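You operate a simulated robot arm through the tools that you are given. There is no shell and no other tool. Be economical: measure what you need, move in short steps, check, and stop when the job is done.

You run a simulated robot arm. Do the job below in one go: nothing can be reset, and whatever is moved stays where it is left.

Task
Put one of the folded cloths from the top of the sample table on top of the brown bobbin there.

It is judged by the outcome, as a careful person would: the job done as asked, and still so three seconds after it is handed in. It fails if anything else is knocked over, pushed out of place, dropped, spilled or broken.

Robot
A 6-joint arm with a two-finger parallel gripper, fixed in place. Base frame: the origin is at the foot of the arm, x ahead of it, y to its left, z up; the work surface is at about z = 0. Lengths are in cm, angles in degrees, forces in N, time in s.
With the tool pointing down near the work surface it reaches from about 14 to 58 cm from the base axis. Its first joint turns from -66.0 to 66.0 degrees. Payload 2.1 kg.
The TCP is the grasp point between the finger pads, 3 cm short of the fingertips. In the tool frame z runs along the fingers and y along their closing line. Largest opening 9.4 cm; finger width 2.8, thickness 1; the body of the gripper, 5 by 9.6 cm, starts 5.5 cm behind the TCP.
Orientation is that of the tool frame in the base frame, as a unit quaternion [x, y, z, w]. With the fingers straight down and closing along the base's y, the tool's x points along the base's -x, its y along +y and its z along -z.

Tools
- The arm moves only by the tool apply_moves. Its arguments are lists of equal length, an entry for each row: "grip": the gripper command, from -1 (fully open) to 1 (shut), values between in proportion; "travel": the shift along the base's x, y, z in cm, a list of three; "yaw": the turn about the base's z in degrees. In form: {"grip": [grip, ...], "travel": [[dx, dy, dz], ...], "yaw": [yaw, ...]}. A call has 1 to 10 rows; each row shifts and turns the commanded pose from where the row before left it. A row lasts 0.2 s, in which the tool goes at most 5 cm and 8.6 degrees; a call with a longer step from one row to the next is refused whole, and so is a gripper value outside its range. Where a pose cannot be reached the arm comes as near as it can. A force on the tool above 40 N (or 10 N above the force at the start of the call, whichever is more), or a blocked arm, ends the call early, and 0.2 s more pass. Each finger travels about 7.2 cm/s and halts on what it meets, pressing with about 32 N; the grip force reading is that of the motor and also rises with nothing between the fingers. The clock runs only during rows and for 0.2 s after the last one: add rows that do not move to give the fingers time. The reply holds the time, the measured pose of the TCP, the force on the tool along the base axes, the opening and the grip force, in the units named above and with some noise, and new pictures: "show" is both (left out), scene, wrist or none.
- Cameras (640 x 400 px; columns grow to the right, rows downward): "scene" is fixed at [3.01, -35.7, 48.47]; the picture's right is [0.95, -0.33, 0.00], its down [-0.18, -0.53, -0.83] and it looks along [0.27, 0.78, -0.56] (base axes); focal length 318 px, centre (320, 200). "wrist" rides on the gripper at [-3.7, 0, -5.8] in the tool frame; the picture's right is [0.00, -1.00, 0.00], its down [0.97, 0.00, -0.24] and it looks along [0.24, 0.00, 0.97] (tool axes); focal length 218 px, centre (320, 200).
- probe_pixels(camera, pixels): for up to 12 pixels [column, row] of the newest picture of that camera ("zoom" is the newest enlarged one), the place [x, y, z] in the base frame of the surface seen there, good to about 0.2 cm. The clock stands still meanwhile.
- inspect(camera, box): a new picture of the part [left, top, right, bottom] of that camera's present view, enlarged. The clock stands still meanwhile.
- close_job(): hands the job in; it is judged then, once.

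Go step by step. Measure first, check grasps and placings, and put right what went wrong. The budget is 60 turns and 120 pictures, counting those below and the enlarged ones. Unless the task says otherwise, let go and move clear before handing in, and close with one line.

The tools are called after "Emit:" as a command line: name --argument value ..., lists and objects as JSON in quotes. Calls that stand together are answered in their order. apply_moves: Moves the arm, as the interface text tells. Its arguments: {"type":"object","properties":{"grip":{"type":"array"},"travel":{"type":"array"},"yaw":{"type":"array"},"show":{"type":"string","enum":["both","scene","wrist","none"]}},"required":["grip","travel","yaw"]} The other tools are called the same way: probe_pixels (camera, pixels) gives the place of the surface under pixels of a picture; inspect (camera, box) takes an enlarged picture of a part of a camera's view; close_job () hands the job in.

At the start:

```text
time: 0.0
ee_pos: [27.73, -0.46, 28.07]
tcp_rot: [-0.001, 1.0, 0.0, 0.0]
wrist_force: [-0.8, -0.5, -0.4]
width: 9.39
grasp_force: 0.1
```

scene: 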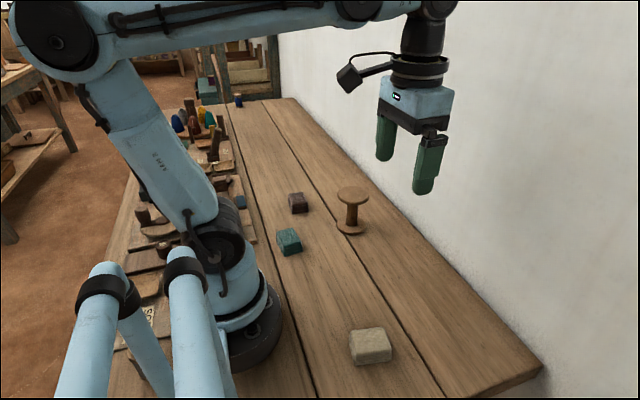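
wrist: 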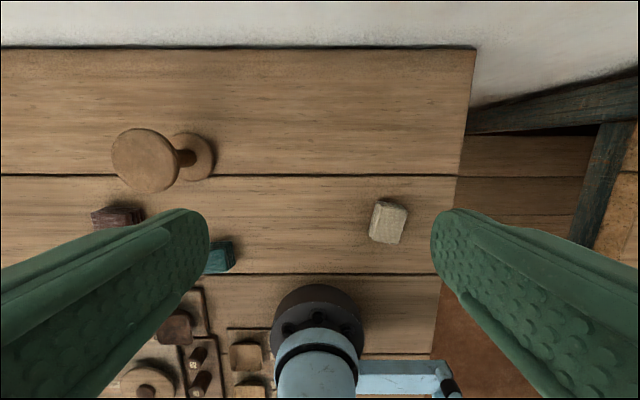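

The scene shows a brown bobbin near (352,210) and three folded cloths: dark red (298,202), teal (289,241) and cream (370,345). I'll enlarge and measure them.

Emit:
inspect --camera "scene" --box '[250, 160, 410, 260]'

Emit:
probe_pixels --camera "scene" --pixels '[[352, 193], [340, 193], [366, 195], [352, 188], [352, 200], [351, 229], [289, 234], [298, 196], [370, 340], [352, 334], [382, 330], [390, 345]]'

Emit:
inspect --camera "scene" --box '[322, 310, 418, 370]'

```text
4.00 times, centred on (330, 210) of scene
```

zoom: 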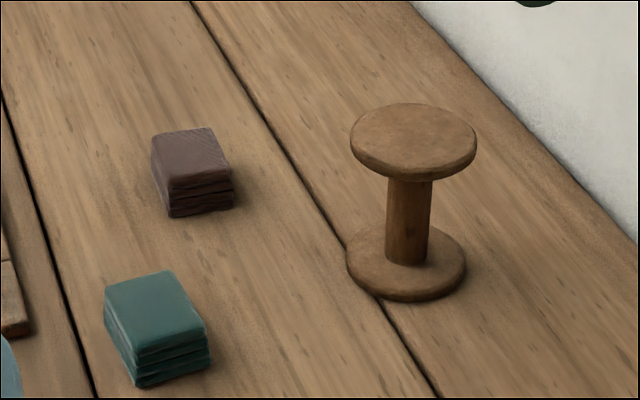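

```text
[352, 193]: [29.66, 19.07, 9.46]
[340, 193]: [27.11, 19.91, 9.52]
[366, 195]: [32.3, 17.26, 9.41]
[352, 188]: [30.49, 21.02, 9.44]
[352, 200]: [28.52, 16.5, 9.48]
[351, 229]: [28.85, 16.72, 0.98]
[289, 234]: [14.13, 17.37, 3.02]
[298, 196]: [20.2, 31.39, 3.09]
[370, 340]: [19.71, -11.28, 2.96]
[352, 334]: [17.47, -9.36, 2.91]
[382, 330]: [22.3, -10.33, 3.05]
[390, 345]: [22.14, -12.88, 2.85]
```

```text
6.67 times, centred on (370, 340) of scene
```

zoom: 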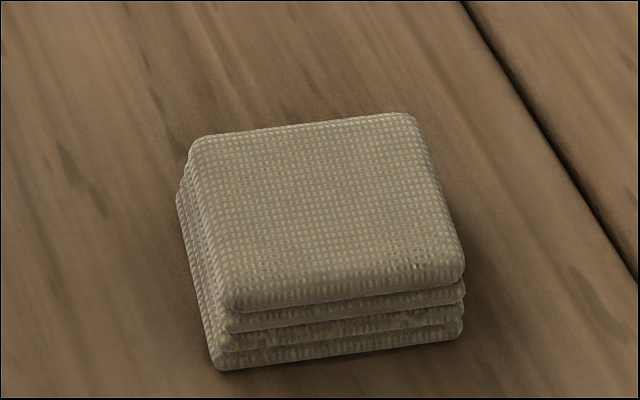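

The cream cloth stands alone with its top at about z=3, and the bobbin top is at z≈9.45 near (29.6,18.8). I'll measure the cloth's top corners and the bobbin's rim for the exact orientation and centre.

Emit:
probe_pixels --camera "zoom" --pixels '[[200, 148], [408, 120], [455, 265], [235, 300], [325, 210], [340, 360], [300, 135], [345, 285], [215, 225], [430, 190]]'

Emit:
probe_pixels --camera "scene" --pixels '[[338, 194], [368, 195], [353, 187], [352, 202], [343, 189], [362, 190], [345, 200], [362, 200]]'

```text
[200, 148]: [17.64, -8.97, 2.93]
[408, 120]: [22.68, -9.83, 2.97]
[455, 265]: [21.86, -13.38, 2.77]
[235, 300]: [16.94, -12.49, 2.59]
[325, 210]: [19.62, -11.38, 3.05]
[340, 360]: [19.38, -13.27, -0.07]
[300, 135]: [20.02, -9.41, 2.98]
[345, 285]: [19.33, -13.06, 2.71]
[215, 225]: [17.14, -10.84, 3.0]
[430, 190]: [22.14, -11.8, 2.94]
```

```text
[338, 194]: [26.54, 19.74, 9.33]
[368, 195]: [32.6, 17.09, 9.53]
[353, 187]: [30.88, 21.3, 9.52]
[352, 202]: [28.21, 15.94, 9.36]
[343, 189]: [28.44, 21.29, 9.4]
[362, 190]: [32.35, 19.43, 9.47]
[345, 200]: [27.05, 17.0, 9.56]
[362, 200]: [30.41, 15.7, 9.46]
```

The cloth is centred near (19.75,-11.2), about 5 x 3.8 cm, with its short side turned about -11°. The bobbin's centre is near (29.55,18.55). I'll move above the cloth with the fingers open.

Emit:
apply_moves --grip '[-1, -1, -1, -1, -1, -1, -1]' --travel '[[-1.6, -2.15, -3], [-1.6, -2.15, -3], [-1.6, -2.15, -3], [-1.6, -2.15, -3], [-1.6, -2.15, -3], [0, 0, 0], [0, 0, 0]]' --yaw '[-2.2, -2.2, -2.2, -2.2, -2.2, 0, 0]'

```text
time: 1.6
ee_pos: [19.67, -11.4, 12.76]
tcp_rot: [0.095, 0.996, -0.001, 0.0]
wrist_force: [-0.3, -0.1, -0.9]
width: 9.4
grasp_force: 0.0
```

scene: 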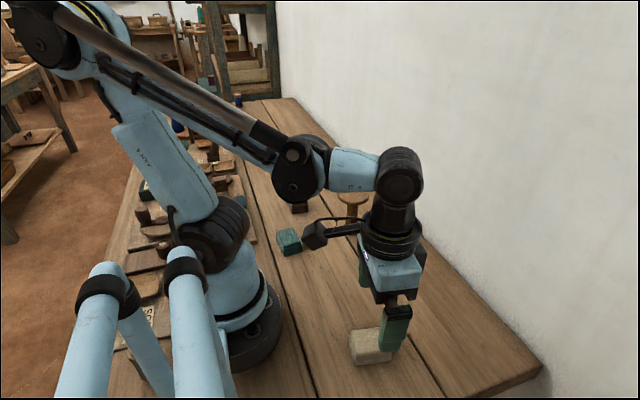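
wrist: 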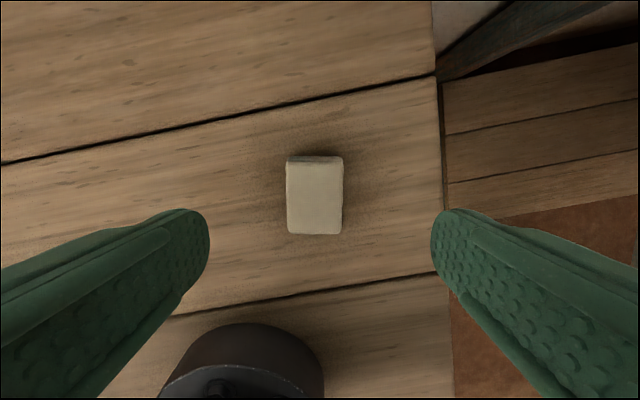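

The cloth sits square between the fingers (columns 287-343, centre about 315). I'll go down 9.3 cm with a slight +y correction.

Emit:
apply_moves --grip '[-1, -1, -1, -1, -1, -1]' --travel '[[0.1, 0.15, -2.5], [0, 0, -2.5], [0, 0, -2.5], [0, 0, -1.7], [0, 0, 0], [0, 0, 0]]' --yaw '[0, 0, 0, 0, 0, 0]'

```text
time: 3.0
ee_pos: [19.83, -11.09, 3.58]
tcp_rot: [0.095, 0.996, 0.0, 0.0]
wrist_force: [0.4, -0.3, -0.4]
width: 9.41
grasp_force: 0.1
```

scene: 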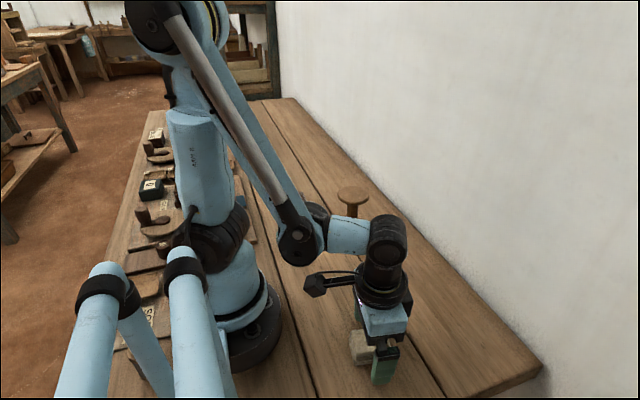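
wrist: 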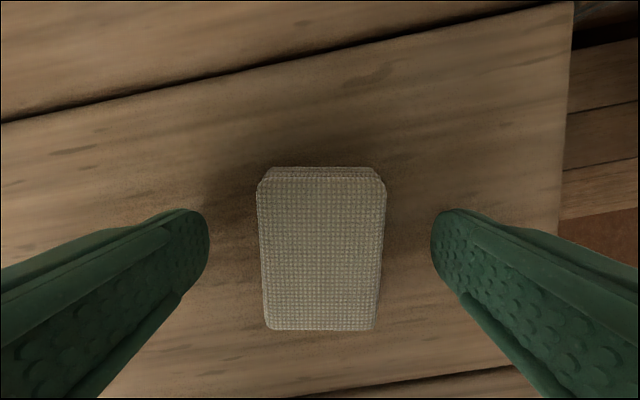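

The cloth spans columns 258-385 between the fingers, and the tips are about 0.6 cm above the table. I'll close the gripper.

Emit:
apply_moves --grip '[0, 0.5, 1, 1, 1, 1]' --travel '[[0, 0, -0.2], [0, 0, 0], [0, 0, 0], [0, 0, 0], [0, 0, 0], [0, 0, 0]]' --yaw '[0, 0, 0, 0, 0, 0]' --show "wrist"

```text
time: 4.4
ee_pos: [19.79, -11.0, 3.58]
tcp_rot: [0.095, 0.995, -0.001, 0.0]
wrist_force: [-0.3, -0.7, 0.3]
width: 4.39
grasp_force: 31.6
```

wrist: 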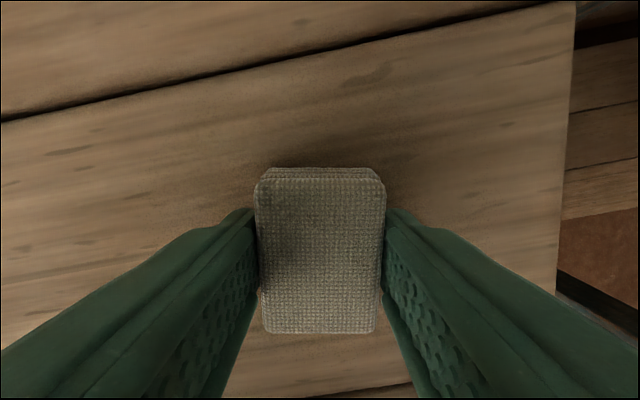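

The grip is firm (4.39 cm, 31.6 N). I'll lift slowly at first and check.

Emit:
apply_moves --grip '[1, 1, 1, 1, 1, 1, 1]' --travel '[[0, 0, 1], [0, 0, 2], [0, 0, 3], [0, 0, 3], [0, 0, 3], [0, 0, 3], [0, 0, 0]]' --yaw '[0, 0, 0, 0, 0, 0, 0]'

```text
time: 6.0
ee_pos: [19.67, -11.04, 18.57]
tcp_rot: [0.095, 0.995, 0.0, 0.0]
wrist_force: [-0.4, -0.8, 0.7]
width: 4.37
grasp_force: 31.3
```

scene: 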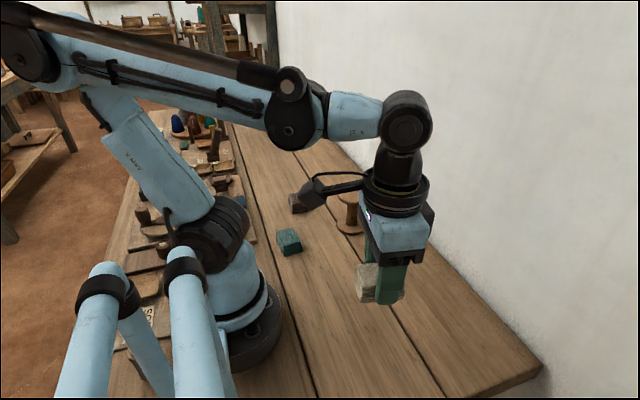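
wrist: 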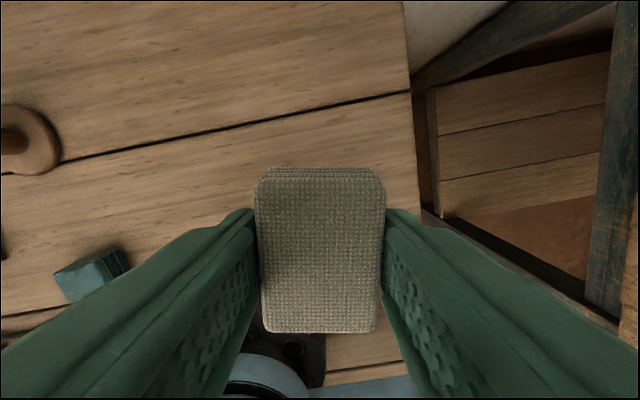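

The cloth came up with the gripper, undisturbed. I'll carry it at this height towards the bobbin and measure the cloth's offset from the TCP.

Emit:
probe_pixels --camera "wrist" --pixels '[[262, 185], [378, 185], [370, 328], [268, 328], [320, 255]]'

Emit:
apply_moves --grip '[1, 1, 1, 1, 1, 1, 1, 1, 1, 1]' --travel '[[1.24, 3.7, 0], [1.24, 3.7, 0], [1.24, 3.7, 0], [1.24, 3.7, 0], [1.24, 3.7, 0], [1.24, 3.7, 0], [1.24, 3.7, 0], [1.24, 3.7, 0], [0, 0, 0], [0, 0, 0]]' --yaw '[0, 0, 0, 0, 0, 0, 0, 0, 0, 0]'

```text
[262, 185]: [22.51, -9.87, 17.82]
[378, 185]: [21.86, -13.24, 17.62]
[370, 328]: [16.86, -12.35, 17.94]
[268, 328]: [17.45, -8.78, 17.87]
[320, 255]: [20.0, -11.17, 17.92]
```

```text
time: 8.2
ee_pos: [29.67, 18.18, 18.77]
tcp_rot: [0.094, 0.996, 0.0, 0.0]
wrist_force: [0.3, -0.2, -0.8]
width: 4.39
grasp_force: 32.0
```

scene: 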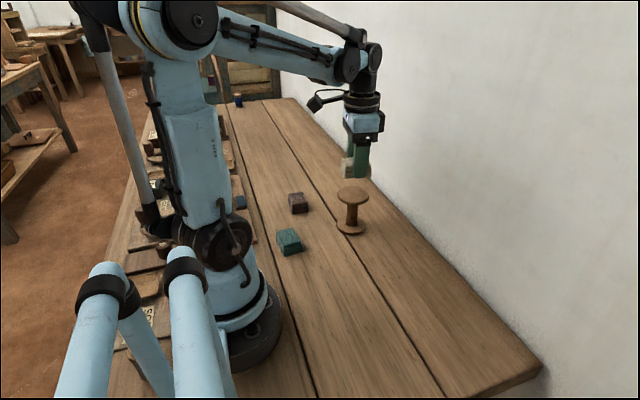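
wrist: 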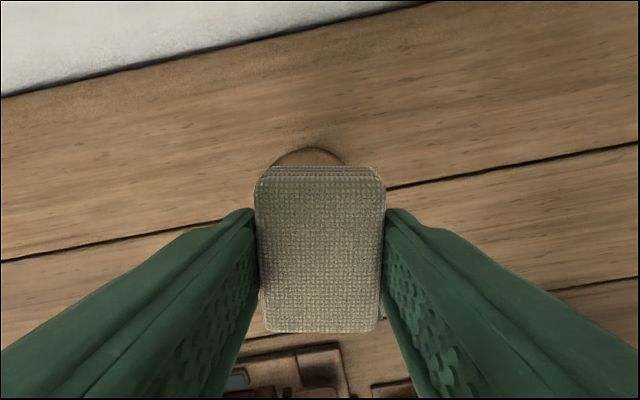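

The cloth's centre matches the TCP and its underside is about 3.57 cm below it, so contact with the bobbin should be near TCP z=13.0. I'll correct the position and come down to just above it.

Emit:
apply_moves --grip '[1, 1, 1, 1, 1, 1]' --travel '[[-0.1, 0.25, 0], [0, 0, -2], [0, 0, -1.7], [0, 0, -1], [0, 0, 0], [0, 0, 0]]' --yaw '[0, 0, 0, 0, 0, 0]' --show "none"

Emit:
inspect --camera "scene" --box '[290, 130, 418, 210]'

```text
time: 9.6
ee_pos: [29.51, 18.71, 13.88]
tcp_rot: [0.096, 0.995, 0.0, 0.0]
wrist_force: [-0.3, 0.3, -1.3]
width: 4.39
grasp_force: 31.7
```

```text
5.00 times, centred on (354, 170) of scene
```

zoom: 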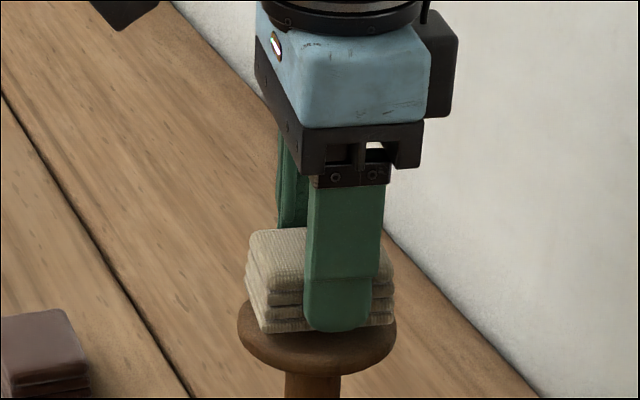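

The cloth hovers over the bobbin, centred at about column 320 of the zoom, with some 0.8 cm to go. I'll lower it in small steps, watching the force.

Emit:
apply_moves --grip '[1, 1, 1, 1, 1]' --travel '[[0, 0, -0.3], [0, 0, -0.2], [0, 0, -0.1], [0, 0, 0], [0, 0, 0]]' --yaw '[0, 0, 0, 0, 0]' --show "none"

Emit:
inspect --camera "scene" --box '[314, 160, 394, 210]'

```text
time: 10.8
ee_pos: [29.54, 18.9, 13.29]
tcp_rot: [0.095, 0.995, 0.0, 0.0]
wrist_force: [0.0, -0.1, -0.8]
width: 4.4
grasp_force: 32.0
```

```text
8.00 times, centred on (354, 185) of scene
```

zoom: 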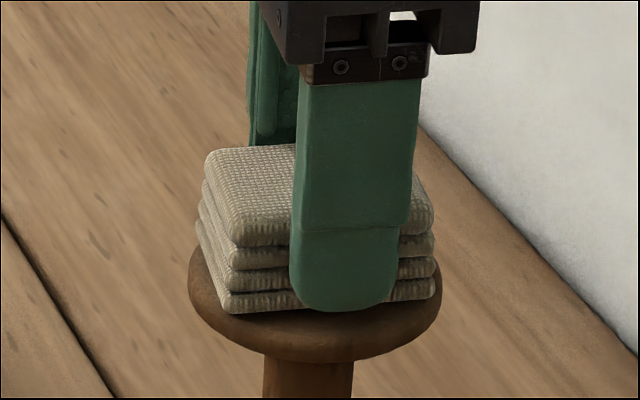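

The cloth lies inside the rim, perhaps 0.2 cm too far in +y, and still just above the surface with no contact force. I'll shift it slightly and lower until it touches.

Emit:
apply_moves --grip '[1, 1, 1, 1, 1]' --travel '[[0, -0.2, 0], [0, 0, -0.15], [0, 0, -0.1], [0, 0, 0], [0, 0, 0]]' --yaw '[0, 0, 0, 0, 0]' --show "none"

Emit:
inspect --camera "scene" --box '[314, 160, 394, 210]'

Emit:
probe_pixels --camera "zoom" --pixels '[[215, 160], [245, 232], [425, 220], [250, 305], [255, 325], [285, 155], [245, 310]]'

```text
time: 12.0
ee_pos: [29.64, 18.62, 13.12]
tcp_rot: [0.095, 0.995, 0.0, 0.0]
wrist_force: [0.3, 0.5, -0.5]
width: 4.38
grasp_force: 32.7
```

```text
8.00 times, centred on (354, 185) of scene
```

zoom: 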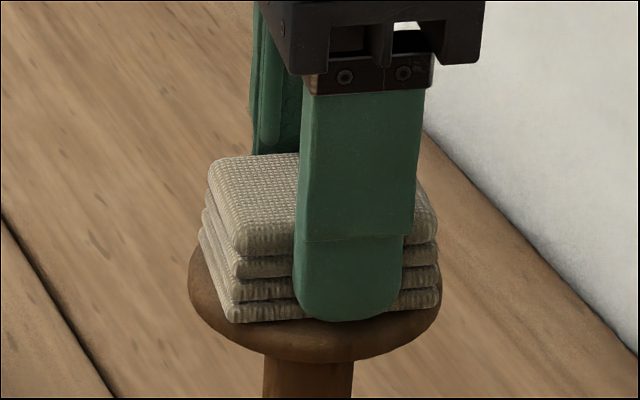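

```text
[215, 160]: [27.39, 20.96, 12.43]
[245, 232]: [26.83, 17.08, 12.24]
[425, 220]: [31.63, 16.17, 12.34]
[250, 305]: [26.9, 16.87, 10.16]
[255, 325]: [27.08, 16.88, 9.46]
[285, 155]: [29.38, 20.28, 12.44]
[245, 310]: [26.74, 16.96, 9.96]
```

The cloth's top is at z≈12.43, so its underside (≈9.45) is at the bobbin's top, and it's centred. I'll lower 0.1 cm more, then open gradually.

Emit:
apply_moves --grip '[1, 1, 0.0, -0.5, -0.6, -0.6]' --travel '[[0, 0, -0.1], [0, 0, 0], [0, 0, 0], [0, 0, 0], [0, 0, 0], [0, 0, 0]]' --yaw '[0, 0, 0, 0, 0, 0]'

```text
time: 13.4
ee_pos: [29.63, 18.57, 12.88]
tcp_rot: [0.095, 0.995, 0.0, 0.0]
wrist_force: [0.7, -0.9, -0.1]
width: 7.53
grasp_force: 0.1
```

scene: 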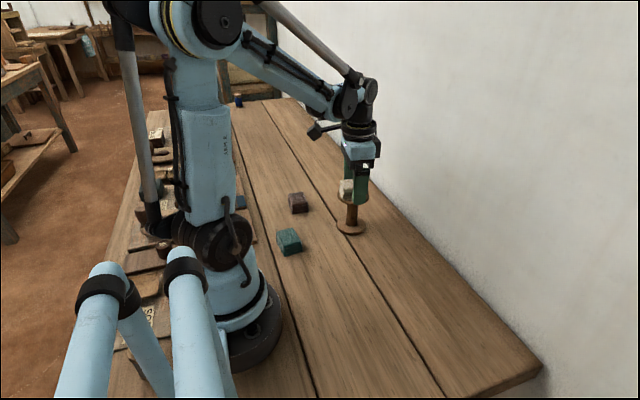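
wrist: 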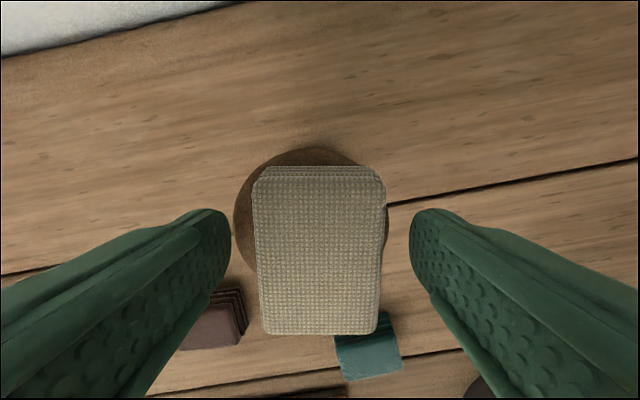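

The fingers are clear of the cloth on both sides, and it rests on the bobbin. I'll raise straight up and check.

Emit:
apply_moves --grip '[-0.7, -0.8, -0.8, -0.8, -0.8, -0.8]' --travel '[[0, 0, 1], [0, 0, 3], [0, 0, 4], [0, 0, 4], [0, 0, 0], [0, 0, 0]]' --yaw '[0, 0, 0, 0, 0, 0]' --show "wrist"

Emit:
inspect --camera "scene" --box '[274, 150, 402, 230]'

```text
time: 14.8
ee_pos: [29.41, 18.54, 25.09]
tcp_rot: [0.095, 0.996, 0.0, 0.0]
wrist_force: [-0.9, 0.0, 0.0]
width: 8.46
grasp_force: 0.0
```

wrist: 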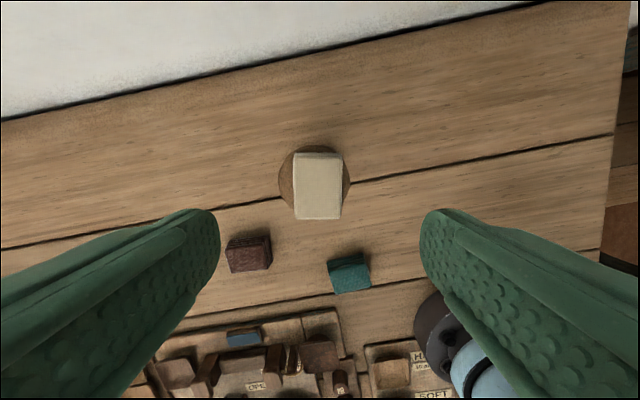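

```text
5.00 times, centred on (338, 190) of scene
```

zoom: 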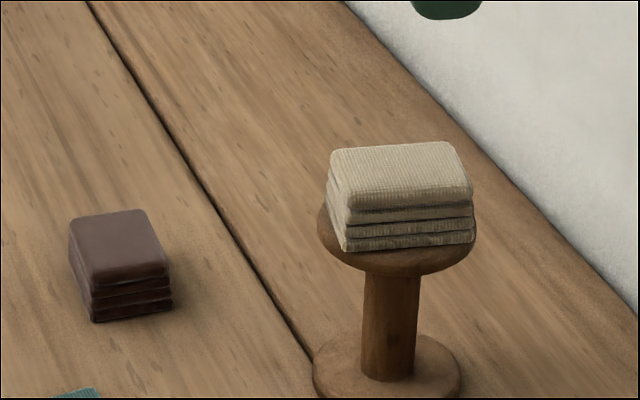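

The cloth rests flat and centred on the upright bobbin, the other cloths haven't moved, and the gripper is clear, so I'm handing in.

Emit:
close_job

```text
The job is handed in.
```

The cream folded cloth is lying flat on top of the brown bobbin, and nothing else was disturbed.
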